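You operate a simulated robot arm through the tools that you are given. There is no shell and no other tool.

You run a simulated two-armed robot. Do the job below in one go: nothing can be reset, and whatever is moved stays where it is left.

## Task
Switch the egg cooker off and serve the brown egg on the tray.
Fine: off before the lid lifts (lay it on the cork mat); egg in the green egg cup; dial at OFF, lid back on; the other egg stays.

It is judged by the outcome, as a careful person would: the job done as asked, and still so three seconds after it is handed in. It fails if anything else is knocked over, pushed out of place, dropped, spilled or broken. A push-on lid holds only when it is set on centred and level and pressed home; a screw cap is set on level and turned clockwise until tight.

## Robot
Two 7-joint arms with fingered hands on one trunk that stands fixed in place. Base frame: the origin is at the foot of the trunk, x ahead of it, y to its left, z up; the work surface is at about z = 900. Units: mm, rad, N and s.
The left shoulder is at [70, 143, 1214], the right one opposite. With the tool pointing down near the work surface each hand reaches from about 420 to 800 mm from the base axis, measured 20 degrees to its own side. Payload 3.6 kg a hand.
Tool frame (each hand has its own): the origin (TCP) lies between the finger pads and is the grasp point; the fingertips stand 25 mm ahead of it; z points along the fingers, y is the line along which they close. The gripper opens to 88 mm; its body begins 29 mm behind the TCP. The gripper is a hand of 5 fingers: y runs from the thumb to the fingers, the wrist lies at [-13, -97, -162] in the tool frame, and closing takes about 1.5 s.
Orientation is that of the tool frame in the base frame, as [roll, pitch, yaw] about the fixed x, y, z axes, in that order (R = Rz(yaw) Ry(pitch) Rx(roll)). With the fingers straight down and the wrist toward the robot, the tool's x, y and z point along [0, 1, 0], [1, 0, 0] and [0, 0, -1] of the base frame.

## Interface
- The arms move only by the tool play_rows. It takes "left_steps", "right_steps" or both (then of equal length, played together; a hand with none holds still); each is text: rows parted by semicolons, each of 6 numbers parted by spaces: the shift along the tool's x, y, z in mm, then the turn, a rotation vector about the tool's x, y, z in rad. In form: dx dy dz ax ay az; .... A call has 1 to 20 rows; each row is the pose to reach, as a shift and turn from the pose commanded when the call began, along the tool's axes at that moment. "left_grip" and "right_grip" are, for a hand that has rows, the opening, from 0 (shut) to 1 (fully open), set as the call begins (left out, the last holds). Each row takes 0.2 s and may step no farther than 50 mm and 0.15 rad from the row before; otherwise, or with a gripper value out of range, the whole call is refused. A pose out of reach is approached as far as the arm can. The call stops where the force on the tool passes 40 N (or 10 N more than at its start, if that is more) or the arm is blocked; 0.2 s more then pass. Each finger travels about 72 mm/s and halts on what it meets, pressing with about 24 N; the grip force reading is that of the motor and also rises with nothing between the fingers. The clock runs only during rows and for 0.2 s after the last one: add rows that repeat a pose to give the fingers time. The reply holds the time, the measured pose of the TCP, the force on the tool along the base axes, the opening and the grip force, in the units named above and with some noise, with the torque about the TCP (base axes, N m) and any sound that the robot's microphone picked up, and new pictures: "show" is both (left out), scene, wrist or none (wrist: the cameras of the hands that moved).
- Cameras (640 x 400 px; columns grow to the right, rows downward): "scene" is now at [125.2, 37.3, 1429]; the picture's right is [0.46, -0.89, 0.00], its down [-0.60, -0.31, -0.73] and it looks along [0.65, 0.34, -0.68] (base axes); focal length 284 px, centre (320, 200). "left" rides on the left gripper at [-59, -79, -105] in its tool frame; the picture's right is [-0.73, -0.32, 0.61], its down [0.62, -0.68, 0.38] and it looks along [0.29, 0.66, 0.70] (tool axes); focal length 234 px, centre (320, 200). "right" rides on the right gripper at [59, -79, -105] in its tool frame; the picture's right is [-0.73, 0.32, -0.61], its down [-0.62, -0.68, 0.38] and it looks along [-0.29, 0.66, 0.70] (tool axes); focal length 234 px, centre (320, 200).
- lift_body(by): slides the trunk up (or, below 0, down) by that many mm; the arms and the scene camera ride with it, the base frame stays. It gives what a move gives, with no picture.
- hand_shape(shape, hand): the hand has 5 fingers and takes this shape, open, in about a second: jaw (thumb against the fingers, like two jaws); tri (thumb and two fingers); tip (a fingertip pinch); poke (one finger out to press); point (the index stretched); flat (the hand flat); cup (the hand cupped); fist (a fist). The gripper value then closes the fingers along that shape, each until it touches; the sizes above hold for jaw. It gives what a move gives, with no picture.
- turn_head(pan, tilt): turns the head with the scene camera to pan (to the left, within 1.501 rad either way) and tilt (down, from -0.506 to 1.204), counted from straight ahead of the robot. It gives what a move gives, and a new picture of the scene camera.
- point_at(camera, pixels): for up to 12 pixels [column, row] of the newest picture of that camera ("zoom" is the newest enlarged one), the place [x, y, z] in the base frame of the surface seen there, good to about 2 mm. The clock stands still meanwhile.
- zoom(camera, box): a new picture of the part [left, top, right, bottom] of that camera's present view, enlarged. The clock stands still meanwhile.
- sign_off(): hands the job in; it is judged then, once.

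Unless the task says otherwise, let go and move clear before handing in.

The tools are called after "Call:" as name(argument=value, ...) on one line, values as JSON. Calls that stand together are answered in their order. play_rows: Moves the arms, as the interface text tells. Its arguments: {"type":"object","properties":{"left_steps":{"type":"string"},"left_grip":{"type":"number"},"right_steps":{"type":"string"},"right_grip":{"type":"number"},"show":{"type":"string","enum":["both","scene","wrist","none"]}},"required":[]} The other tools are called the same way: lift_body (by) moves the trunk up or down; hand_shape (shape, hand) gives the hand a shape; turn_head (pan, tilt) turns the head that bears the scene camera; point_at (camera, pixels) gives the place of the surface under pixels of a picture; zoom (camera, box) takes an enlarged picture of a part of a camera's view; sign_off () hands the job in.

At the start:

```text
time_s: 0.0
left_ee_pos: [389.4, 412.2, 1206.7]
left_ee_rot: [-3.142, -0.001, 1.571]
left_wrist_force: [0.3, 0.0, -0.3]
left_wrist_torque: [-0.01, 0.0, -0.02]
left_width: 87.7
left_gripper_force: 0.0
left_shape: jaw
right_ee_pos: [548.8, -17.0, 1224.7]
right_ee_rot: [-3.141, 0.0, 1.57]
right_wrist_force: [0.3, -1.0, -0.9]
right_wrist_torque: [0.0, 0.01, -0.04]
right_width: 87.8
right_gripper_force: 0.1
right_shape: jaw
trunk travel left (down, up): [-750.0, 190.0]
head pan, tilt (commanded): [0.476, 0.747]
```

scene: 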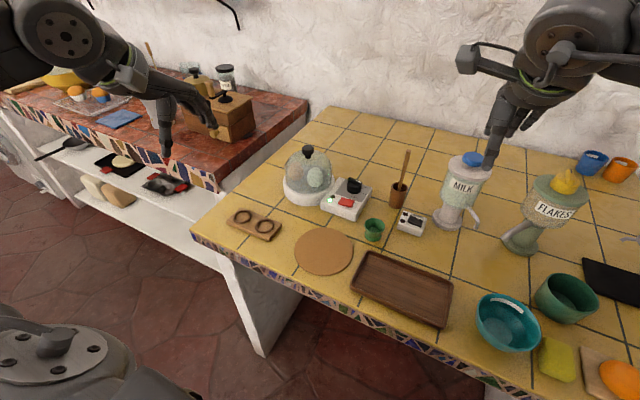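
right: 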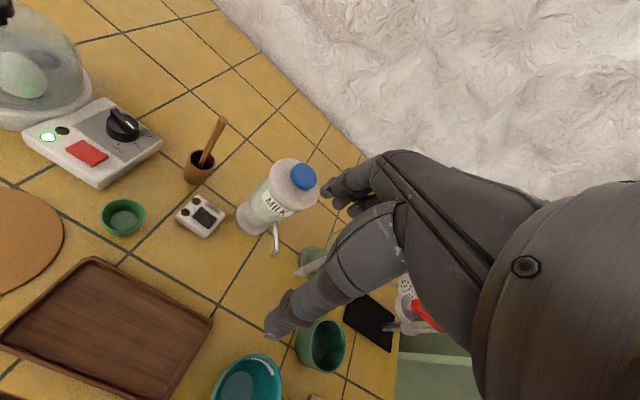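
left: 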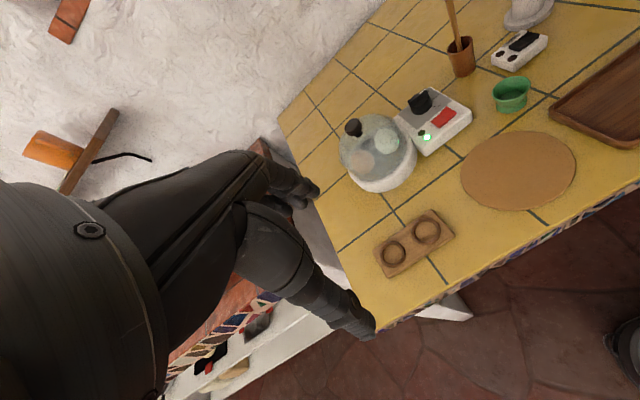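

The scene shows the egg cooker (dome near (308,175), control box with dial near (350,190)), the cork mat at (323,251), green egg cup at (374,229) and the tray at (402,287). I'll zoom in on these before moving.

Call:
zoom(camera="scene", box=[270, 130, 400, 250])

Call:
zoom(camera="right", box=[0, 0, 240, 240])

Call:
zoom(camera="left", box=[320, 60, 560, 220])

```text
3.33 times, centred on (335, 190) of scene
```

zoom: 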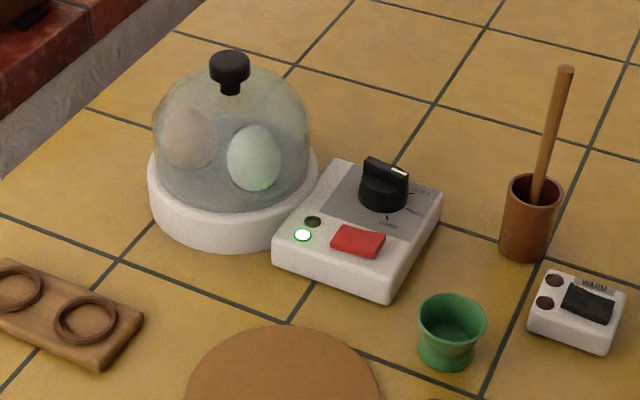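

```text
1.67 times, centred on (120, 120) of right
```

zoom: 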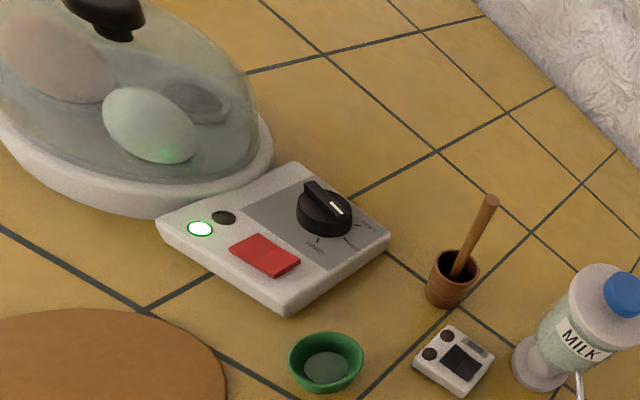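

```text
2.50 times, centred on (440, 140) of left
```

zoom: 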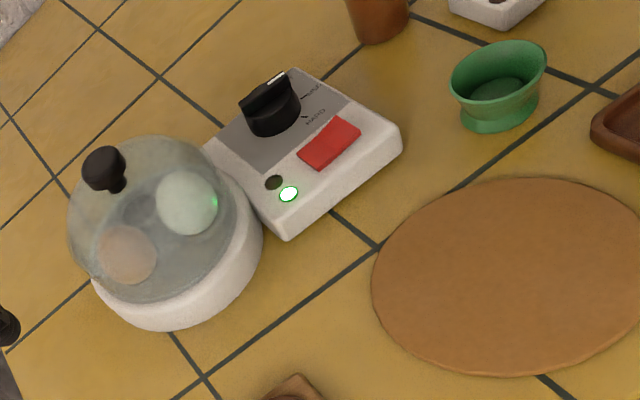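

The control box has a dial with marks, a red rocker/button and a green lamp that is lit at zoom (303,235). I need to read the dial's labels, so I'll zoom tighter and measure places.

Call:
zoom(camera="right", box=[90, 85, 170, 135])

Call:
zoom(camera="scene", box=[325, 170, 373, 200])

Call:
point_at(camera="scene", pixels=[[308, 149], [353, 182], [353, 187], [346, 202], [332, 200], [323, 251], [374, 222], [374, 236], [402, 287], [308, 165], [285, 190], [318, 205]])

```text
8.00 times, centred on (130, 110) of right
```

zoom: 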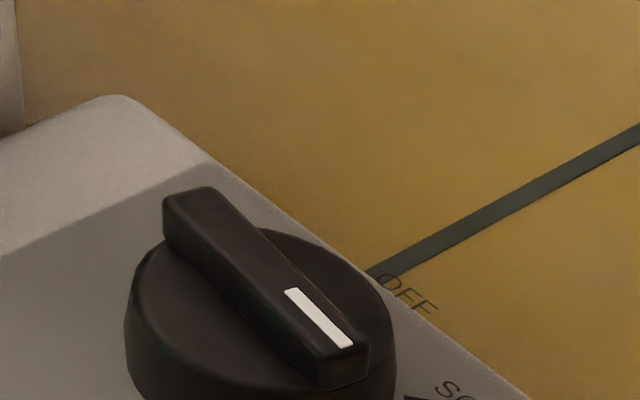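

```text
13.33 times, centred on (349, 185) of scene
```

zoom: 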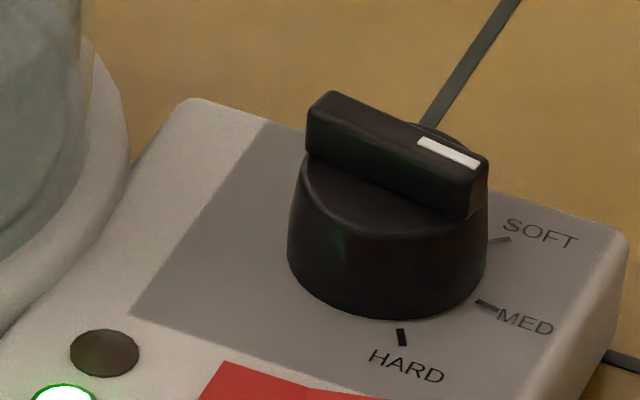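

```text
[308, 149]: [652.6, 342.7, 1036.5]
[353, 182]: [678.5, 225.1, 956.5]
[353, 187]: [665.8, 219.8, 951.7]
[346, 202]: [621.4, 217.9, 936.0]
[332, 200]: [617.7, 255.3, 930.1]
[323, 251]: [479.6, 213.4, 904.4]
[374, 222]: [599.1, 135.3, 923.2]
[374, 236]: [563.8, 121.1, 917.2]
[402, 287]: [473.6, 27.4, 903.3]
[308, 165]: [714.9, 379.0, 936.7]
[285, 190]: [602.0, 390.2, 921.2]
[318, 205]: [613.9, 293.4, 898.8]
```

The dial carries OFF, SOFT, MED and HARD; I need a full view of it and the precise layout of the marks. I'll take more zooms and measure points on them.

Call:
zoom(camera="right", box=[80, 95, 176, 165])

Call:
zoom(camera="left", box=[400, 80, 480, 130])

Call:
turn_head(pan=0.4, tilt=0.75)

```text
5.71 times, centred on (128, 130) of right
```

zoom: 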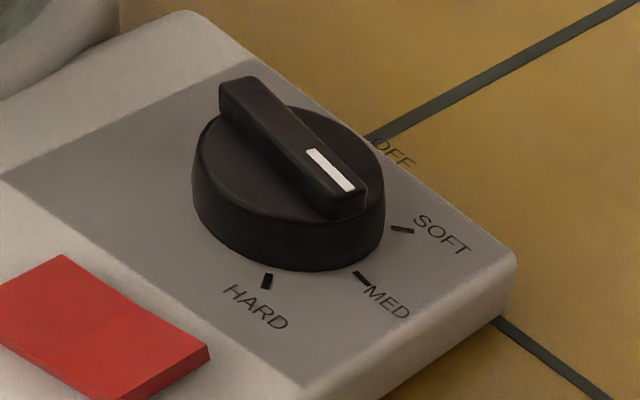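

```text
8.00 times, centred on (440, 105) of left
```

zoom: 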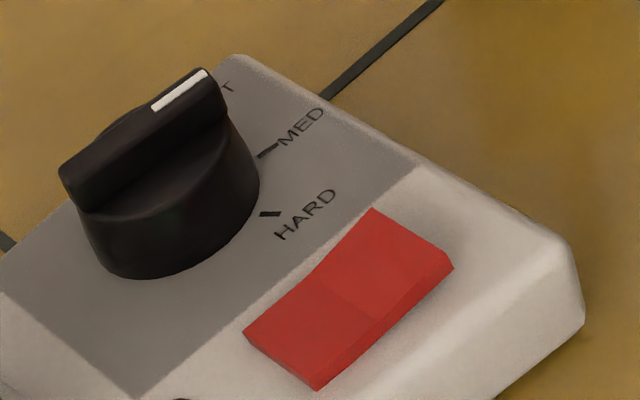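

```text
time_s: 0.7
left_ee_pos: [390.7, 412.3, 1207.8]
left_ee_rot: [-3.141, 0.001, 1.571]
left_wrist_force: [-0.4, -0.5, -0.3]
left_wrist_torque: [-0.01, -0.03, -0.02]
left_width: 87.5
left_gripper_force: 0.0
left_shape: jaw
right_ee_pos: [549.0, -17.2, 1225.7]
right_ee_rot: [-3.141, 0.001, 1.57]
right_wrist_force: [-0.6, 0.9, 1.0]
right_wrist_torque: [0.04, 0.0, 0.02]
right_width: 88.0
right_gripper_force: 0.0
right_shape: jaw
trunk travel left (down, up): [-750.0, 190.0]
head pan, tilt (commanded): [0.4, 0.75]
```

scene: 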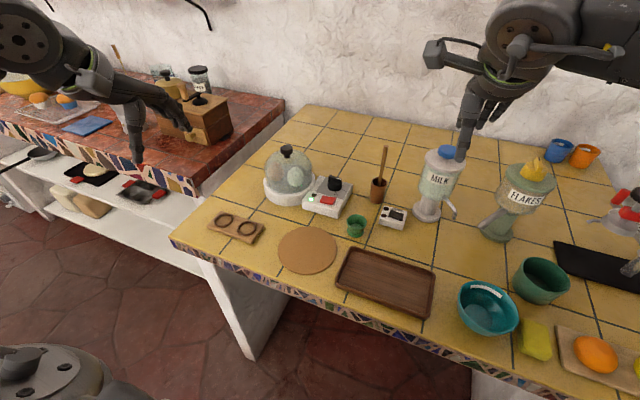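

The head has moved slightly; the wrist cameras still see the dial clearly. I'll re-take the right camera zoom and measure the dial marks, handle ends and labels from it.

Call:
zoom(camera="right", box=[80, 95, 176, 155])

Call:
point_at(camera="zoom", pixels=[[398, 264], [355, 315], [245, 320], [385, 175], [290, 165], [340, 215], [230, 97], [315, 190], [230, 250], [60, 220], [500, 280], [255, 125]])

```text
6.67 times, centred on (128, 125) of right
```

zoom: 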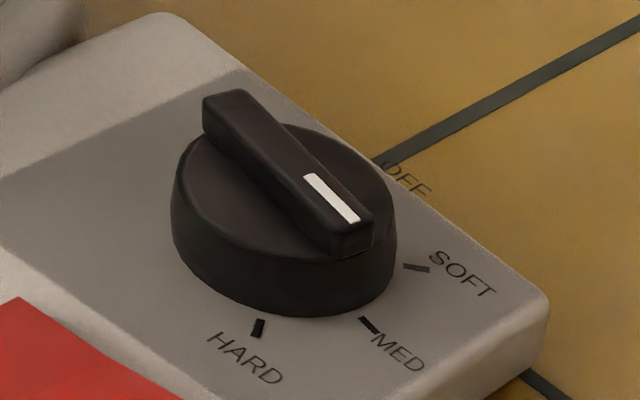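

```text
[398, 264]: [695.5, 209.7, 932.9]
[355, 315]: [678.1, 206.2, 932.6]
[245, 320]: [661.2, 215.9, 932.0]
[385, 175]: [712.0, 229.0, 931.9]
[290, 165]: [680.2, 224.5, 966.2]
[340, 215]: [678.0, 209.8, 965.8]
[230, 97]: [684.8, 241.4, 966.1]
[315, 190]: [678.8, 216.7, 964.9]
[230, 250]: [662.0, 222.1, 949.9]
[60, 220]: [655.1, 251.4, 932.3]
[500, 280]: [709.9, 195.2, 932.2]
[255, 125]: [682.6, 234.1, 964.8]
```

The bar handle runs from (685,241) to (678,210), pointing at MED (mark near (679,205)); OFF lies towards (712,229), so the dial has to turn about 100° counter-clockwise from above. Now I'll measure the dome, eggs, cup, tray and mat.

Call:
zoom(camera="scene", box=[250, 140, 330, 210])

Call:
point_at(camera="zoom", pixels=[[290, 60], [290, 100], [200, 150], [320, 220], [360, 200], [240, 210], [110, 280], [120, 200], [280, 370], [440, 300], [300, 300], [100, 240]])

Call:
zoom(camera="scene", box=[330, 200, 450, 330])

```text
5.71 times, centred on (290, 175) of scene
```

zoom: 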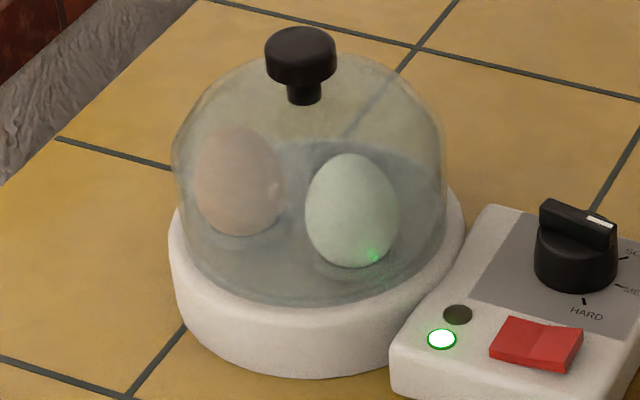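

```text
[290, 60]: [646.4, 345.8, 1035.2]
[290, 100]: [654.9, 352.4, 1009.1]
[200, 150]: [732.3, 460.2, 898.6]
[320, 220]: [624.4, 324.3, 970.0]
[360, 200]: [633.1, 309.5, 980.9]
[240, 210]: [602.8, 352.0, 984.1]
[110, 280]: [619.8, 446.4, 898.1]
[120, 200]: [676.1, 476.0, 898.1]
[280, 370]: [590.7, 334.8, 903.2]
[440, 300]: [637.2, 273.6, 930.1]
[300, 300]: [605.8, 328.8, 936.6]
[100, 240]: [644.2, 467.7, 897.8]
```

```text
3.08 times, centred on (390, 265) of scene
```

zoom: 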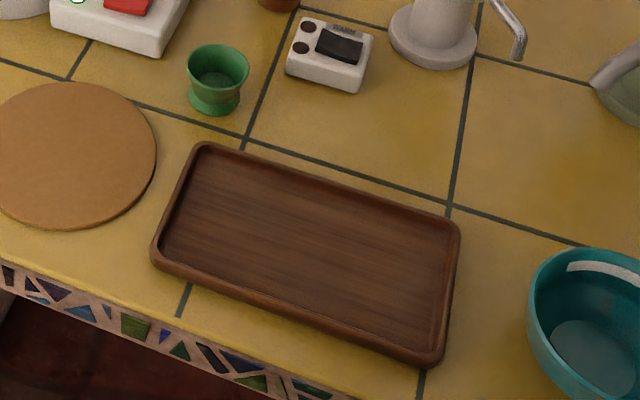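

The cooker dome knob is at about (650,345,1036), eggs visible inside (brown at zoom (240,185), pale at (352,210)). Before approaching, I'll look at how the left hand's fingers are built, and measure the cup, tray and mat outlines.

Call:
zoom(camera="scene", box=[60, 40, 220, 170])

Call:
zoom(camera="left", box=[160, 120, 400, 350])

Call:
point_at(camera="scene", pixels=[[278, 250], [335, 250], [307, 228], [307, 273], [356, 216], [348, 219], [364, 219], [356, 224], [345, 252], [433, 275], [340, 290], [425, 315]])

```text
3.08 times, centred on (140, 105) of scene
```

zoom: 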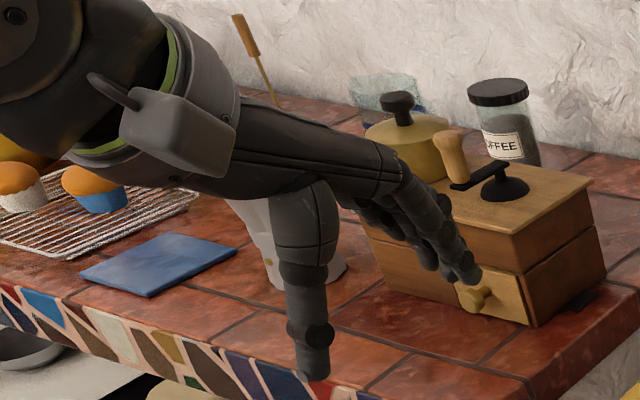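

```text
1.74 times, centred on (280, 235) of left
```

zoom: 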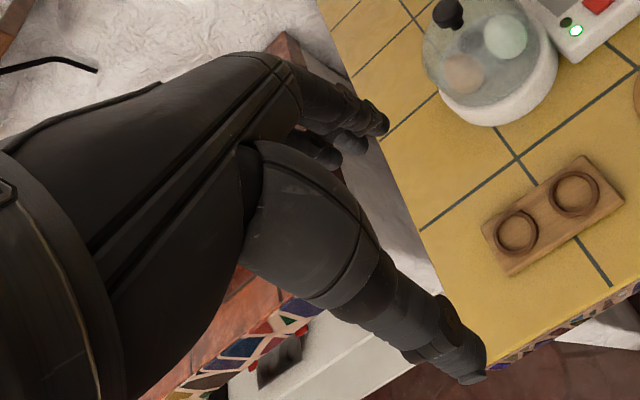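

```text
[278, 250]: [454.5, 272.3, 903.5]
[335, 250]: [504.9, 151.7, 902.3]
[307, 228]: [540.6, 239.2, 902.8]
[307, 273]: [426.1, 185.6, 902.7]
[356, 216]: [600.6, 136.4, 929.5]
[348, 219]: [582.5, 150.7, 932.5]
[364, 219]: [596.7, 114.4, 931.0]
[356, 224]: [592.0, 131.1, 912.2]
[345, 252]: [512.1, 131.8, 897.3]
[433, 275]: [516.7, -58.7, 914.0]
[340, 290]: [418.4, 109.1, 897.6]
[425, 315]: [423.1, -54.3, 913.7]
```

The mat centre is about (481,212) with radius about 65, and the tray spans x 420–517, y −55 to 125. I'll check the pestle (near (383,160)) and milk jug heights, since they stand near the dial.

Call:
point_at(camera="scene", pixels=[[384, 149], [381, 175], [378, 182], [378, 200], [446, 151], [440, 170], [428, 215], [286, 149], [334, 181], [327, 201], [316, 195], [391, 217]])

Call:
zoom(camera="scene", box=[300, 130, 480, 240])

```text
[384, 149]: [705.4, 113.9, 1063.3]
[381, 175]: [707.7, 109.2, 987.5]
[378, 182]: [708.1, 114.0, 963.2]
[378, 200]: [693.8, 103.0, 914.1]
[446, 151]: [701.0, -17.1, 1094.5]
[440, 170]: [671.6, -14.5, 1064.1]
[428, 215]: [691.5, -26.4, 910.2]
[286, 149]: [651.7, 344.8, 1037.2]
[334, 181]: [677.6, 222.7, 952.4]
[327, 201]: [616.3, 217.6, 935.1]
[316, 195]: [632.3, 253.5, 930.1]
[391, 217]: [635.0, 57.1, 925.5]
```

```text
3.56 times, centred on (390, 185) of scene
```

zoom: 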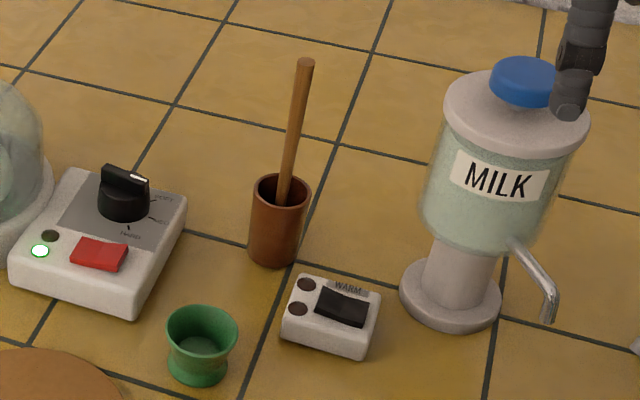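

The pestle stick top is at (705,114,1063), milk jug top about z 1095, so I must stay clear of both. I'll set the left hand to the three-finger shape, then move it high above the dial with the closing line across the bar, while shifting the right hand aside.

Call:
hand_shape(hand="left", shape="tri")

Call:
play_rows(left_steps="-23.4 36.4 0 0 0 0.026; -46.8 72.8 0 0 0 0.053; -70 109 0 0 0 0.079; -93.5 145.5 0 0 0 0.105; -117 182 0 0 0 0.131; -140 218 0 0 0 0.158; -163.6 254.6 0 0 0 0.184; -187 291 0 0 0 0.21; -187 291 0 0 0 0.21", right_steps="-20 0 0 0 0 0; -40 0 0 0 0 0; -60 0 0 0 0 0; -80 0 0 0 0 0; -100 0 0 0 0 0; -120 0 0 0 0 0; -140 0 0 0 0 0; -160 0 0 0 0 0; -160 0 0 0 0 0", left_grip=1, show="both")

```text
time_s: 1.6
left_ee_pos: [390.5, 411.9, 1207.4]
left_ee_rot: [3.141, 0.0, 1.571]
left_wrist_force: [0.4, 0.5, 0.3]
left_wrist_torque: [0.0, 0.0, 0.02]
left_width: 87.9
left_gripper_force: 0.1
left_shape: tri
right_ee_pos: [548.9, -16.4, 1226.1]
right_ee_rot: [-3.141, 0.0, 1.572]
right_wrist_force: [0.2, -0.2, -0.2]
right_wrist_torque: [-0.04, 0.0, 0.03]
right_width: 87.6
right_gripper_force: 0.1
right_shape: jaw
trunk travel left (down, up): [-750.0, 190.0]
head pan, tilt (commanded): [0.4, 0.75]
```

```text
time_s: 3.5
left_ee_pos: [679.6, 227.9, 1206.8]
left_ee_rot: [-3.141, 0.002, 1.365]
left_wrist_force: [0.0, 0.3, 1.1]
left_wrist_torque: [-0.01, 0.02, 0.0]
left_width: 87.7
left_gripper_force: 0.2
left_shape: tri
right_ee_pos: [547.9, -175.6, 1227.2]
right_ee_rot: [3.141, -0.001, 1.571]
right_wrist_force: [-0.5, -0.9, 0.0]
right_wrist_torque: [-0.01, 0.0, -0.03]
right_width: 87.9
right_gripper_force: 0.1
right_shape: jaw
trunk travel left (down, up): [-750.0, 190.0]
head pan, tilt (commanded): [0.4, 0.75]
```

scene: 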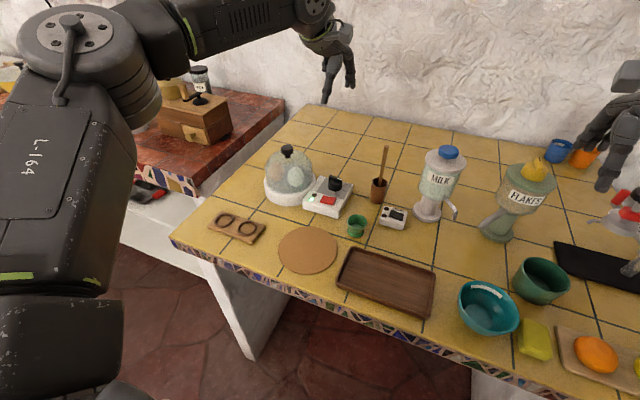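
right: 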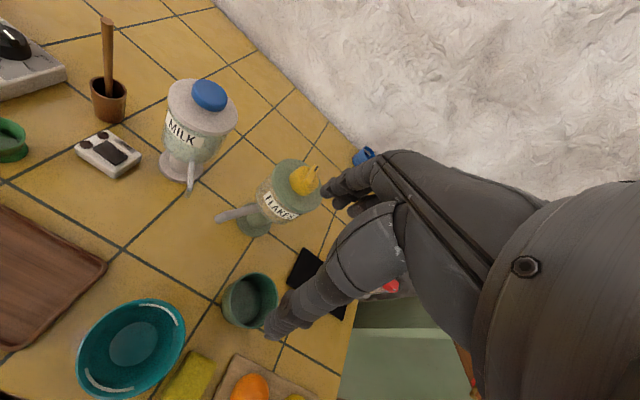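
left: 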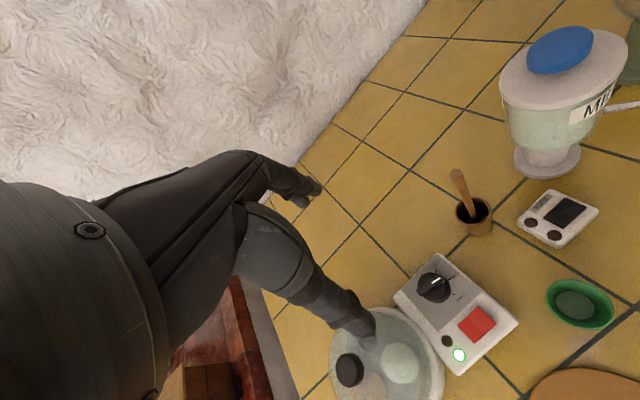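

The left hand reached (680,228,1207) with its closing line across the bar; the left camera now looks down at the dial at (434,286). I'll zoom there for an exact dial centre and marks.

Call:
zoom(camera="left", box=[390, 250, 486, 310])

Call:
point_at(camera="zoom", pixels=[[330, 260], [250, 285], [370, 220], [450, 170], [400, 140], [290, 300], [310, 240], [420, 200], [200, 270], [340, 330]])

```text
6.67 times, centred on (438, 280) of left
```

zoom: 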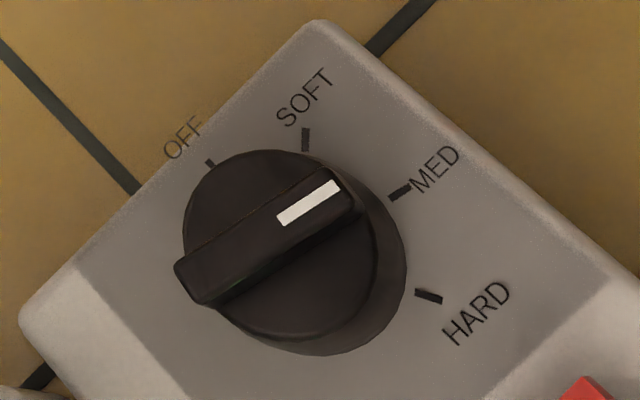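

```text
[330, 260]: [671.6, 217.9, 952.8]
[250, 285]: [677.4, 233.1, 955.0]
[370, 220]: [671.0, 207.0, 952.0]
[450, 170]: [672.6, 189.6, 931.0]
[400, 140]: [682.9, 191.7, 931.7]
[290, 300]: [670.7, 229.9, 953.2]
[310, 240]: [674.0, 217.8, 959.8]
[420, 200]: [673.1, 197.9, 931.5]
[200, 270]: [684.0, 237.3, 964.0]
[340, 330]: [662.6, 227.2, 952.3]
```

All four marks are now visible in the zoom: OFF (211,163), SOFT (306,139), MED (400,192), HARD (428,296). I'll measure each exactly along with the bar ends.

Call:
point_at(camera="zoom", pixels=[[211, 163], [306, 139], [400, 192], [428, 296], [190, 275], [340, 183], [262, 232], [282, 225], [185, 230], [375, 260], [300, 335], [230, 155]])

```text
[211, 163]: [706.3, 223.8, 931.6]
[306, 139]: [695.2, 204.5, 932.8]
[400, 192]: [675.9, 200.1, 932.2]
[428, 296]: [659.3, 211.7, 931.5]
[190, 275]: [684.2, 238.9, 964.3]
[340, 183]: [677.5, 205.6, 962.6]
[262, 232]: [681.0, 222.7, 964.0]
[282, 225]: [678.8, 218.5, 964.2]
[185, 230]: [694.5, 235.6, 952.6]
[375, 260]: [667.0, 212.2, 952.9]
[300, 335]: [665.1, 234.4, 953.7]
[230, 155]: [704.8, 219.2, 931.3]
```

The circle through the marks gives a dial centre near (681,224.5), the pointer at −101° (MED) and OFF at about −3°, so about 98° CCW. I'll look at the finger layout of this shape.

Call:
zoom(camera="scene", box=[280, 0, 380, 110])

Call:
zoom(camera="left", box=[200, 130, 400, 360])

Call:
point_at(camera="left", pixels=[[318, 186], [303, 200], [370, 325], [350, 305], [290, 250], [270, 185]])

```text
3.64 times, centred on (330, 55) of scene
```

zoom: 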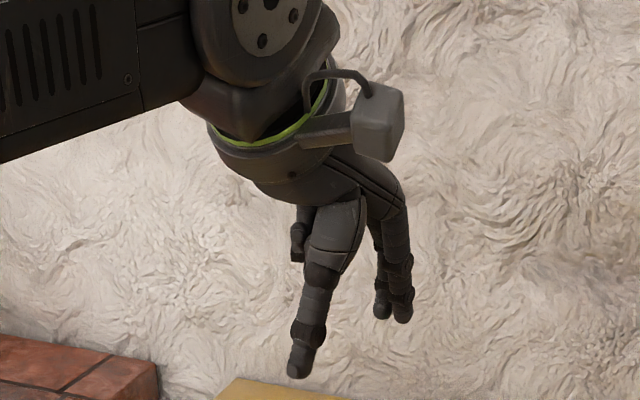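

```text
1.74 times, centred on (300, 245) of left
```

zoom: 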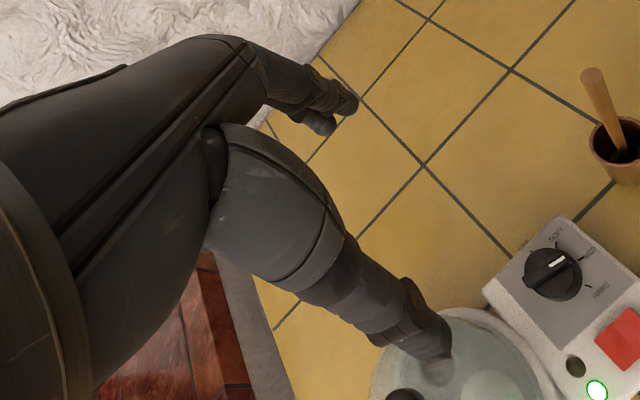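

```text
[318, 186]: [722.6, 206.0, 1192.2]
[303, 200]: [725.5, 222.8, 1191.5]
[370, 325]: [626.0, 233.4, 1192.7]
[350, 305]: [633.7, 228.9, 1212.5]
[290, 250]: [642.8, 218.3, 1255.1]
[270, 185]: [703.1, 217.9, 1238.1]
```

The three-finger shape gives two fingers opposing the thumb, well placed. I'll descend to z≈1090 (still above everything) and test in the air whether the hand can turn the needed −1.73 rad about its axis.

Call:
play_rows(left_steps="-3 2 40 0 0 0; -3 2 80 0 0 0; -3 2 117 0 0 0; -3 2 117 0 0 -0.145; -3 2 117 0 0 -0.29; -3 2 117 0 0 -0.435; -3 2 117 0 0 -0.58; -3 2 117 0 0 -0.725; -3 2 117 0 0 -0.87; -3 2 117 0 0 -1.015; -3 2 117 0 0 -1.16; -3 2 117 0 0 -1.305; -3 2 117 0 0 -1.45; -3 2 117 0 0 -1.595; -3 2 117 0 0 -1.73; -3 2 117 0 0 -1.73; -3 2 117 0 0 -1.73", show="both")

```text
time_s: 7.2
left_ee_pos: [586.5, 359.2, 1014.7]
left_ee_rot: [-3.139, 0.003, 3.09]
left_wrist_force: [0.2, 0.5, 0.3]
left_wrist_torque: [-0.01, -0.01, 0.0]
left_width: 88.2
left_gripper_force: 0.0
left_shape: tri
left hand out of reach, approached as far as the arm can: row 5, 6, 7, 8, 9, 10, 11, 12, 13, 14, 15, 16, 17
right_ee_pos: [548.5, -178.0, 1226.3]
right_ee_rot: [3.141, 0.0, 1.571]
right_wrist_force: [-0.4, -0.1, 0.5]
right_wrist_torque: [0.02, 0.03, 0.02]
right_width: 87.7
right_gripper_force: 0.0
right_shape: jaw
trunk travel left (down, up): [-750.0, 190.0]
head pan, tilt (commanded): [0.4, 0.75]
```

scene: 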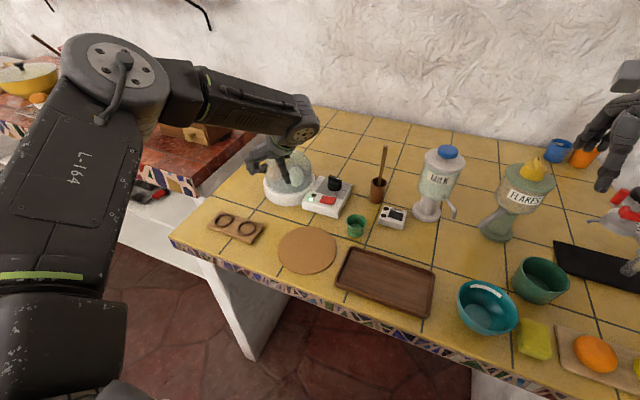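
left: 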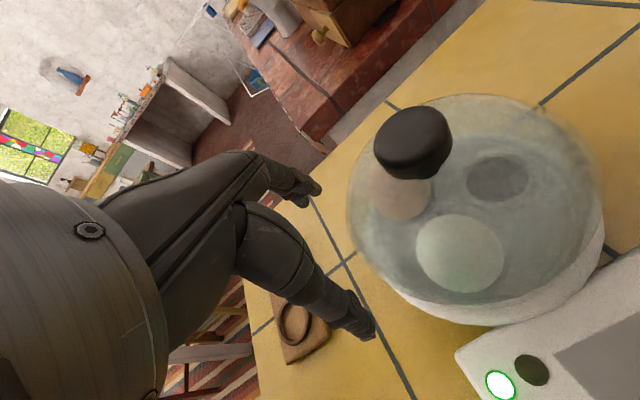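

That turn is out of the left arm's range: the TCP drifted to (586,359,1015), close beside the dome, with no contact (force ~0). I'll make one small upward step to see how the arm responds before retracing.

Call:
play_rows(left_steps="0 0 -30 0 0 0", show="none")

```text
time_s: 7.5
left_ee_pos: [579.7, 362.2, 1042.0]
left_ee_rot: [-3.14, 0.005, 3.09]
left_wrist_force: [-0.1, 0.0, 0.4]
left_wrist_torque: [0.05, 0.01, -0.02]
left_width: 87.9
left_gripper_force: 0.0
left_shape: tri
left hand out of reach, approached as far as the arm can: row 1
right_ee_pos: [548.4, -177.6, 1227.0]
right_ee_rot: [3.14, 0.001, 1.57]
right_wrist_force: [0.2, -0.4, -0.1]
right_wrist_torque: [-0.02, 0.0, -0.01]
right_width: 87.8
right_gripper_force: 0.0
right_shape: jaw
trunk travel left (down, up): [-750.0, 190.0]
head pan, tilt (commanded): [0.4, 0.75]
```

The arm rose straight with the command and stays free. I'll go up further, then turn back to the original heading.

Call:
play_rows(left_steps="0 0 -45 0 0 0; 0 0 -90 0 0 0; 0 0 -90 0 0 0.145; 0 0 -90 0 0 0.29; 0 0 -90 0 0 0.435; 0 0 -90 0 0 0.58; 0 0 -90 0 0 0.725; 0 0 -90 0 0 0.87; 0 0 -90 0 0 1.015; 0 0 -90 0 0 1.16; 0 0 -90 0 0 1.305; 0 0 -90 0 0 1.45; 0 0 -90 0 0 1.595; 0 0 -90 0 0 1.73; 0 0 -90 0 0 1.73; 0 0 -90 0 0 1.73", show="scene")

```text
time_s: 10.9
left_ee_pos: [579.8, 364.5, 1130.3]
left_ee_rot: [-3.14, 0.0, 1.363]
left_wrist_force: [0.1, 0.0, 0.3]
left_wrist_torque: [0.0, -0.02, -0.04]
left_width: 88.0
left_gripper_force: 0.1
left_shape: tri
left hand out of reach, approached as far as the arm can: row 1, 2
right_ee_pos: [549.3, -178.4, 1225.3]
right_ee_rot: [3.14, 0.0, 1.57]
right_wrist_force: [-0.5, 0.2, 0.7]
right_wrist_torque: [-0.02, 0.03, -0.01]
right_width: 87.6
right_gripper_force: 0.1
right_shape: jaw
trunk travel left (down, up): [-750.0, 190.0]
head pan, tilt (commanded): [0.4, 0.75]
```

scene: 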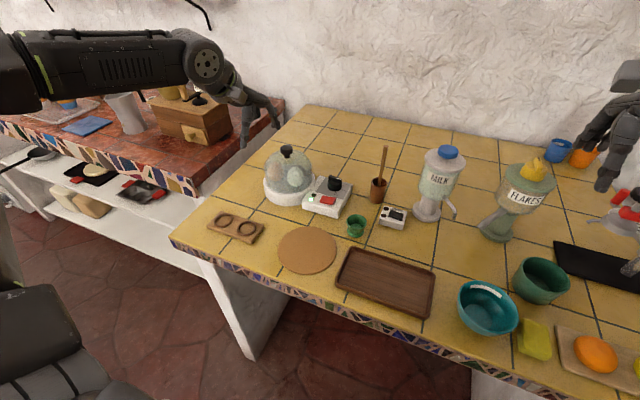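

The commanded pose follows the reached one, and the left hand is now safely at (580,364,1130). The right hand's natural turning range suits a CCW turn here, so I'll park the left hand back left and test the right hand's reach above the dial at height.

Call:
hand_shape(hand="right", shape="tri")

Call:
play_rows(left_steps="0 -40 -20 0 0 0; 0 -80 -40 0 0 0; 10 -120 -60 0 0 0; 30 -160 -75 0 0 0; 60 -180 -75 0 0 0; 60 -180 -75 0 0 0; 60 -180 -75 0 0 0; 60 -180 -75 0 0 0; 60 -180 -75 0 0 0; 60 -180 -75 0 0 0; 60 -180 -75 0 0 0", right_steps="40 13 0 0 0 -0.05; 80 26 0 0 0 -0.1; 120 39 0 0 0 -0.15; 160 52 0 0 0 -0.2; 201 66 0 0 0 -0.25; 241 79 0 0 0 -0.3; 281 92 0 0 0 -0.35; 321 105 0 0 0 -0.4; 361 118 0 0 0 -0.45; 402 132 0 0 0 -0.5; 402 132 0 0 0 -0.5", show="both")

```text
time_s: 11.8
left_ee_pos: [580.9, 364.3, 1130.2]
left_ee_rot: [-3.141, 0.001, 1.36]
left_wrist_force: [0.3, -0.5, 0.1]
left_wrist_torque: [-0.02, -0.01, 0.02]
left_width: 87.9
left_gripper_force: 0.1
left_shape: tri
right_ee_pos: [549.3, -178.0, 1226.1]
right_ee_rot: [-3.141, 0.001, 1.572]
right_wrist_force: [-0.1, 0.6, 0.9]
right_wrist_torque: [0.01, -0.05, -0.03]
right_width: 87.8
right_gripper_force: 0.1
right_shape: tri
trunk travel left (down, up): [-750.0, 190.0]
head pan, tilt (commanded): [0.4, 0.75]
```

```text
time_s: 14.2
left_ee_pos: [416.6, 464.5, 1203.8]
left_ee_rot: [3.139, 0.002, 1.362]
left_wrist_force: [-0.1, 0.0, -0.3]
left_wrist_torque: [-0.01, -0.04, 0.01]
left_width: 87.8
left_gripper_force: 0.0
left_shape: tri
left hand out of reach, approached as far as the arm can: row 4
right_ee_pos: [625.8, 180.2, 1191.9]
right_ee_rot: [-3.141, 0.001, 2.072]
right_wrist_force: [-0.5, -0.2, -0.7]
right_wrist_torque: [0.0, 0.01, 0.0]
right_width: 87.8
right_gripper_force: 0.1
right_shape: tri
right hand out of reach, approached as far as the arm can: row 8, 9, 10, 11
trunk travel left (down, up): [-750.0, 190.0]
head pan, tilt (commanded): [0.4, 0.75]
```

scene: 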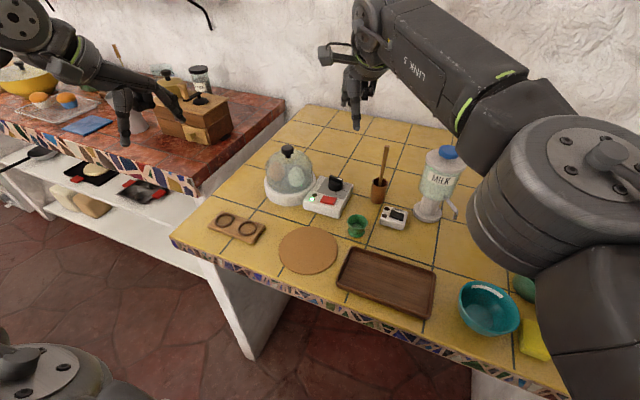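
right: 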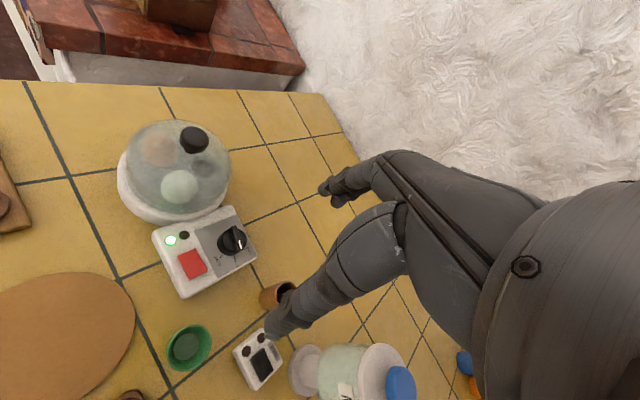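
left: 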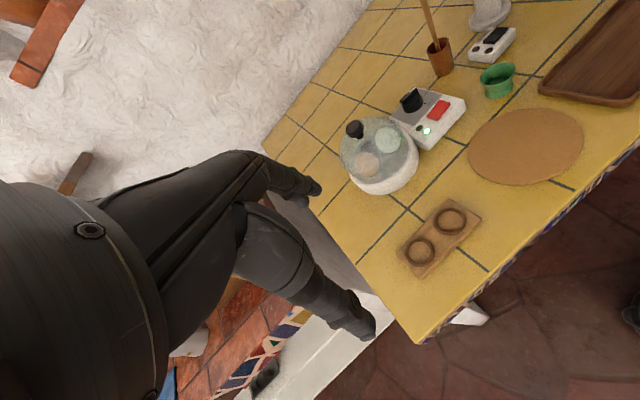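

The right arm tops out at (626,180), so it cannot reach the dial. Instead the left hand can grip the round body of the dial (Ø~38 mm, z 932–950), which allows any heading and turning in two short strokes; I'll park the right hand again and bring the left back over the dial.

Call:
play_rows(left_steps="0 0 0 0 0 0; 0 0 0 0 0 0; 0 0 0 0 0 0; 0 0 0 0 0 0; -20 34 0 0 0 0; -40 68 0 0 0 0; -60 102 0 0 0 0; -80 136 0 0 0 0; -100 170 0 0 0 0; -120 204 0 0 0 0; -140 238 0 0 0 0; -160 272 20 0 0 0; -181 307 50 0 0 0; -181 307 94 0 0 0; -181 307 94 0 0 0", right_steps="-31 -27 -4 0 0 0.055; -62 -53 -8 0 0 0.11; -92 -80 -12 0 0 0.167; -123 -106 -16 0 0 0.22; -154 -133 -20 0 0 0.28; -185 -160 -24 0 0 0.33; -215 -186 -28 0 0 0.39; -246 -213 -32 0 0 0.44; -277 -239 -34 0 0 0.5; -277 -239 -34 0 0 0.5; -277 -239 -34 0 0 0.5; -277 -239 -34 0 0 0.5; -277 -239 -34 0 0 0.5; -277 -239 -34 0 0 0.5; -277 -239 -34 0 0 0.5", show="scene")

```text
refused: row 13 steps farther than a row can; nothing moved
```

One row stepped a bit too far; I'll smooth it and resend.

Call:
play_rows(left_steps="0 0 0 0 0 0; 0 0 0 0 0 0; 0 0 0 0 0 0; 0 0 0 0 0 0; -20 34 0 0 0 0; -40 68 0 0 0 0; -60 102 0 0 0 0; -80 136 0 0 0 0; -100 170 0 0 0 0; -120 204 0 0 0 0; -140 238 0 0 0 0; -160 272 15 0 0 0; -181 307 40 0 0 0; -181 307 70 0 0 0; -181 307 94 0 0 0; -181 307 94 0 0 0", right_steps="-31 -27 -4 0 0 0.055; -62 -53 -8 0 0 0.11; -92 -80 -12 0 0 0.167; -123 -106 -16 0 0 0.22; -154 -133 -20 0 0 0.28; -185 -160 -24 0 0 0.33; -215 -186 -28 0 0 0.39; -246 -213 -32 0 0 0.44; -277 -239 -34 0 0 0.5; -277 -239 -34 0 0 0.5; -277 -239 -34 0 0 0.5; -277 -239 -34 0 0 0.5; -277 -239 -34 0 0 0.5; -277 -239 -34 0 0 0.5; -277 -239 -34 0 0 0.5; -277 -239 -34 0 0 0.5", show="scene")

```text
time_s: 17.6
left_ee_pos: [679.5, 219.8, 1111.3]
left_ee_rot: [-3.141, 0.001, 1.362]
left_wrist_force: [-1.0, 0.5, -1.0]
left_wrist_torque: [0.01, 0.02, -0.06]
left_width: 88.0
left_gripper_force: 0.0
left_shape: tri
left hand out of reach, approached as far as the arm can: row 5
right_ee_pos: [553.7, -177.7, 1227.4]
right_ee_rot: [-3.141, 0.0, 1.572]
right_wrist_force: [0.1, 0.6, 1.0]
right_wrist_torque: [-0.02, 0.02, -0.01]
right_width: 87.8
right_gripper_force: 0.1
right_shape: tri
trunk travel left (down, up): [-750.0, 190.0]
head pan, tilt (commanded): [0.4, 0.75]
```

scene: 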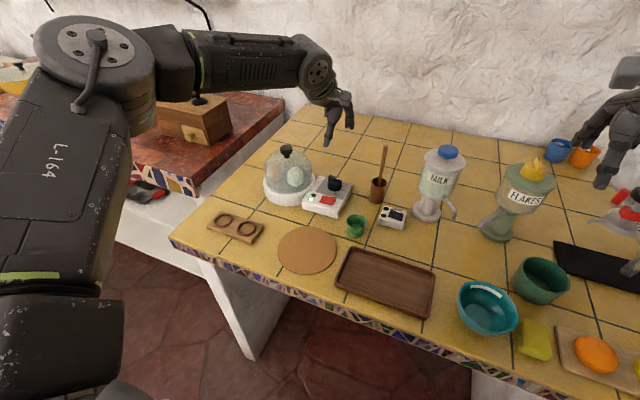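

Left is at (679.5,220,1111) above the dial. I'll test how far it can turn the other way (clockwise) here, in the air.

Call:
play_rows(left_steps="4 0 0 0 0 0.14; 4 0 0 0 0 0.28; 4 0 0 0 0 0.42; 4 0 0 0 0 0.56; 4 0 0 0 0 0.7; 4 0 0 0 0 0.84; 4 0 0 0 0 0.84", show="scene")

```text
time_s: 19.2
left_ee_pos: [649.5, 228.1, 1113.7]
left_ee_rot: [3.14, 0.0, 0.52]
left_wrist_force: [-0.3, -0.7, -0.3]
left_wrist_torque: [-0.01, -0.03, -0.02]
left_width: 87.9
left_gripper_force: 0.1
left_shape: tri
left hand out of reach, approached as far as the arm can: row 4, 5, 6, 7
right_ee_pos: [551.5, -177.4, 1227.9]
right_ee_rot: [3.141, 0.001, 1.571]
right_wrist_force: [0.0, -0.3, 0.0]
right_wrist_torque: [-0.04, -0.02, -0.02]
right_width: 87.7
right_gripper_force: 0.0
right_shape: tri
trunk travel left (down, up): [-750.0, 190.0]
head pan, tilt (commanded): [0.4, 0.75]
```

scene: 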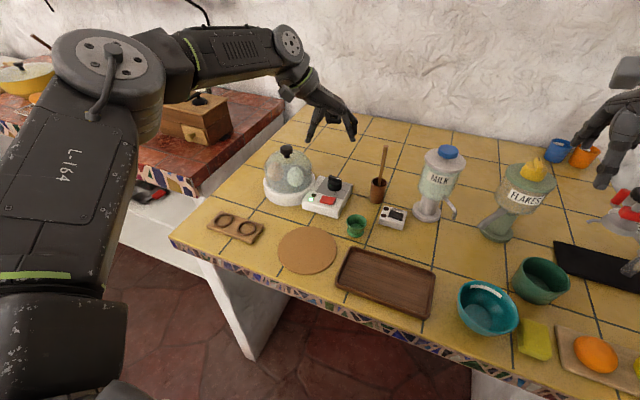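

At −36° heading the position still holds, but at −60° it falls 30 mm short, so strokes from about −38° to −4° are safe; three strokes will do. I'll raise both hands, then lower the trunk to gain reach margin.

Call:
play_rows(left_steps="0 0 -30 0 0 -0.14; 8 6 -60 0 0 -0.28; 16 12 -85 0 0 -0.42; 25 18 -85 0 0 -0.42; 25 18 -85 0 0 -0.42", right_steps="0 0 -20 0 0 0; 0 0 -40 0 0 0; 0 0 -60 0 0 0; 0 0 -60 0 0 0; 0 0 -60 0 0 0", show="none")

Call:
lift_body(by=-80)

```text
time_s: 20.4
left_ee_pos: [676.1, 226.0, 1198.2]
left_ee_rot: [3.14, 0.0, 0.942]
left_wrist_force: [-0.7, 1.0, 0.0]
left_wrist_torque: [-0.02, -0.01, -0.02]
left_width: 88.1
left_gripper_force: 0.0
left_shape: tri
left hand out of reach, approached as far as the arm can: row 4, 5
right_ee_pos: [551.8, -175.3, 1289.5]
right_ee_rot: [3.14, 0.0, 1.57]
right_wrist_force: [-0.6, 0.2, 0.1]
right_wrist_torque: [0.01, -0.01, 0.01]
right_width: 87.7
right_gripper_force: 0.0
right_shape: tri
trunk travel left (down, up): [-750.0, 190.0]
head pan, tilt (commanded): [0.4, 0.75]
```

```text
time_s: 21.6
left_ee_pos: [675.2, 226.3, 1116.7]
left_ee_rot: [3.141, 0.0, 0.942]
left_wrist_force: [0.6, 0.7, 0.2]
left_wrist_torque: [0.01, 0.01, -0.03]
left_width: 87.9
left_gripper_force: 0.0
left_shape: tri
right_ee_pos: [552.5, -176.6, 1210.4]
right_ee_rot: [-3.141, 0.001, 1.572]
right_wrist_force: [-0.1, 0.6, -0.1]
right_wrist_torque: [-0.03, 0.01, 0.01]
right_width: 87.8
right_gripper_force: 0.1
right_shape: tri
trunk travel left (down, up): [-670.0, 270.0]
head pan, tilt (commanded): [0.4, 0.75]
```

Left is at (675,226,1117) with heading −36° and full reach margin after lowering. I'll set an opening of about 62 mm, centre over the dial and come down to z≈1015 to check the alignment.

Call:
play_rows(left_steps="2 6 0 0 0 0; 2 6 40 0 0 0; 2 6 75 0 0 0; 2 6 102 0 0 0; 2 6 102 0 0 0; 2 6 102 0 0 0", left_grip=0.7, show="both")

```text
time_s: 23.0
left_ee_pos: [676.8, 227.9, 1014.8]
left_ee_rot: [3.138, -0.001, 0.943]
left_wrist_force: [1.1, 0.1, 0.0]
left_wrist_torque: [-0.03, -0.01, -0.02]
left_width: 62.1
left_gripper_force: 0.1
left_shape: tri
left hand out of reach, approached as far as the arm can: row 1, 2, 3, 4, 5, 6
right_ee_pos: [551.6, -176.5, 1209.6]
right_ee_rot: [-3.141, -0.001, 1.57]
right_wrist_force: [0.0, -0.1, 0.3]
right_wrist_torque: [0.0, 0.03, -0.01]
right_width: 87.8
right_gripper_force: 0.1
right_shape: tri
trunk travel left (down, up): [-670.0, 270.0]
head pan, tilt (commanded): [0.4, 0.75]
```

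scene: 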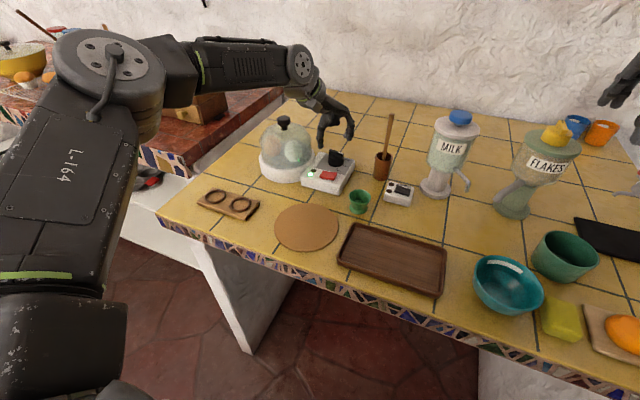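
left: 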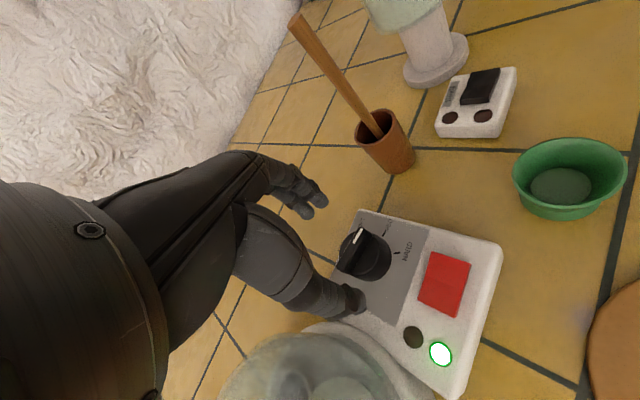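

The wrist is at its limit here: at −36° the TCP is 5 mm short of the dial centre (676.8,227.9 vs 681,224.5). I'll recentre with less heading and map in the air which headings are within reach at this height.

Call:
play_rows(left_steps="0 5.4 0 0 0 -0.07; 0 5.4 0 0 0 -0.14; 0 5.4 0 0 0 -0.24; 0 5.4 0 0 0 -0.34; 0 5.4 0 0 0 -0.44; 0 5.4 0 0 0 -0.54; 0 5.4 0 0 0 -0.64; 0 5.4 0 0 0 -0.7; 0 5.4 0 0 0 -0.76; 0 5.4 0 0 0 -0.82", show="wrist")

```text
time_s: 25.2
left_ee_pos: [676.1, 226.2, 1015.9]
left_ee_rot: [3.139, 0.002, 1.763]
left_wrist_force: [-0.6, 0.0, 0.0]
left_wrist_torque: [-0.01, -0.02, 0.01]
left_width: 62.0
left_gripper_force: 0.1
left_shape: tri
left hand out of reach, approached as far as the arm can: row 9, 10
right_ee_pos: [552.7, -176.4, 1209.4]
right_ee_rot: [-3.141, 0.0, 1.572]
right_wrist_force: [-0.2, 0.1, 0.4]
right_wrist_torque: [0.04, -0.02, -0.02]
right_width: 87.9
right_gripper_force: 0.0
right_shape: tri
trunk travel left (down, up): [-670.0, 270.0]
head pan, tilt (commanded): [0.4, 0.75]
```

left: 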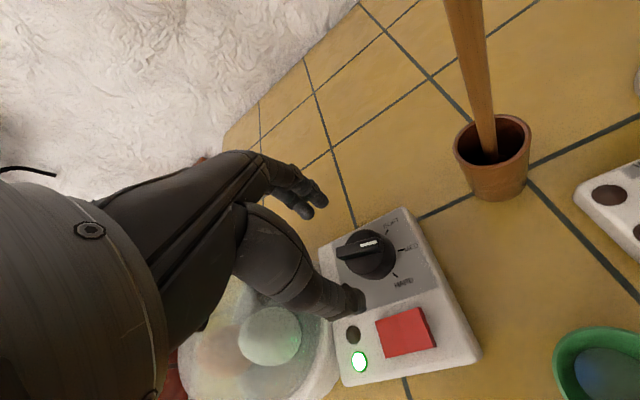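

Headings from −32° to +4° are within reach here, so strokes of about 34° work. I'll go to −31°, centre on the dial and descend to TCP z≈975 with the fingers open 62 mm around it.

Call:
play_rows(left_steps="-2.6 4.5 0 0 0 0.147; -2.6 4.5 0 0 0 0.294; -2.6 4.5 0 0 0 0.44; -2.6 4.5 0 0 0 0.587; -2.6 4.5 0 0 0 0.733; -2.6 4.5 0 0 0 0.733; -2.6 4.5 15 0 0 0.733; -2.6 4.5 30 0 0 0.733; -2.6 4.5 40 0 0 0.733; -2.6 4.5 40 0 0 0.733", show="both")

```text
time_s: 27.4
left_ee_pos: [672.0, 228.0, 977.5]
left_ee_rot: [3.138, -0.002, 1.03]
left_wrist_force: [0.2, -0.3, 0.2]
left_wrist_torque: [0.02, 0.02, 0.0]
left_width: 61.7
left_gripper_force: 0.1
left_shape: tri
left hand out of reach, approached as far as the arm can: row 8, 9, 10
right_ee_pos: [552.3, -176.2, 1210.1]
right_ee_rot: [3.14, 0.0, 1.571]
right_wrist_force: [-1.3, 0.3, -0.1]
right_wrist_torque: [0.0, 0.03, -0.01]
right_width: 87.7
right_gripper_force: 0.1
right_shape: tri
trunk travel left (down, up): [-670.0, 270.0]
head pan, tilt (commanded): [0.4, 0.75]
```

scene: 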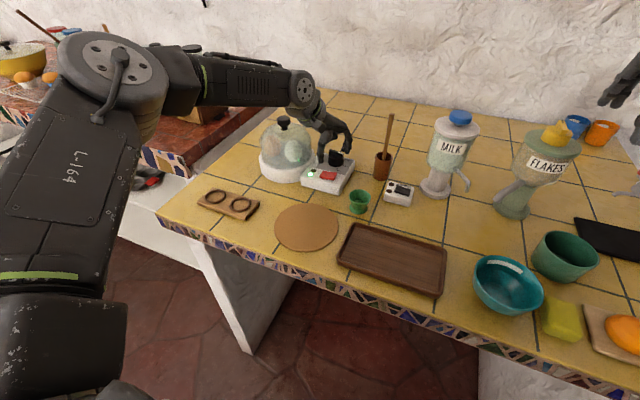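
left: 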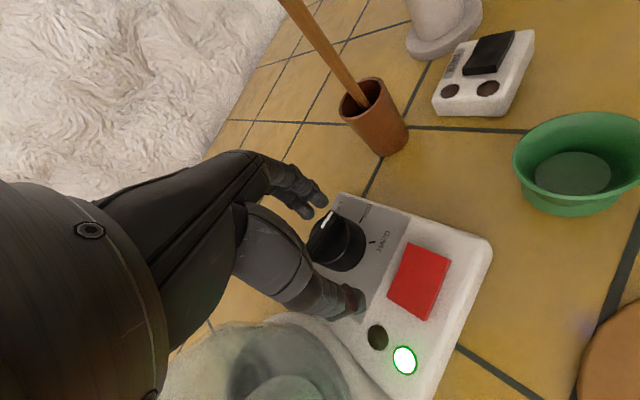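

Going lower loses reach (TCP drifted to 672,228), and the pattern is that a smaller shoulder-to-hand height difference helps. I'll raise both hands and lower the trunk by another 120 mm.

Call:
play_rows(left_steps="0 0 -40 0 0 0; 0 0 -80 0 0 0; 0 0 -115 0 0 0; 0 0 -150 0 0 0; 0 0 -150 0 0 0", right_steps="0 0 -30 0 0 0; 0 0 -60 0 0 0; 0 0 -85 0 0 0; 0 0 -110 0 0 0; 0 0 -110 0 0 0", show="none")

Call:
lift_body(by=-120)

```text
time_s: 28.6
left_ee_pos: [672.8, 226.1, 1128.2]
left_ee_rot: [3.141, 0.001, 1.029]
left_wrist_force: [0.3, -0.3, 0.0]
left_wrist_torque: [-0.03, -0.02, 0.01]
left_width: 62.0
left_gripper_force: 0.0
left_shape: tri
right_ee_pos: [552.3, -175.7, 1319.3]
right_ee_rot: [-3.141, 0.0, 1.57]
right_wrist_force: [0.2, 0.3, 0.3]
right_wrist_torque: [0.02, -0.01, 0.02]
right_width: 87.9
right_gripper_force: 0.0
right_shape: tri
trunk travel left (down, up): [-670.0, 270.0]
head pan, tilt (commanded): [0.4, 0.75]
```

```text
time_s: 30.1
left_ee_pos: [672.5, 226.4, 1009.3]
left_ee_rot: [3.139, 0.0, 1.032]
left_wrist_force: [-0.4, -0.1, -1.5]
left_wrist_torque: [0.0, 0.02, -0.01]
left_width: 61.8
left_gripper_force: 0.2
left_shape: tri
right_ee_pos: [552.4, -175.3, 1199.0]
right_ee_rot: [3.142, 0.0, 1.571]
right_wrist_force: [0.0, -0.4, 0.5]
right_wrist_torque: [-0.02, 0.0, 0.01]
right_width: 87.9
right_gripper_force: 0.0
right_shape: tri
trunk travel left (down, up): [-550.0, 390.0]
head pan, tilt (commanded): [0.4, 0.75]
```

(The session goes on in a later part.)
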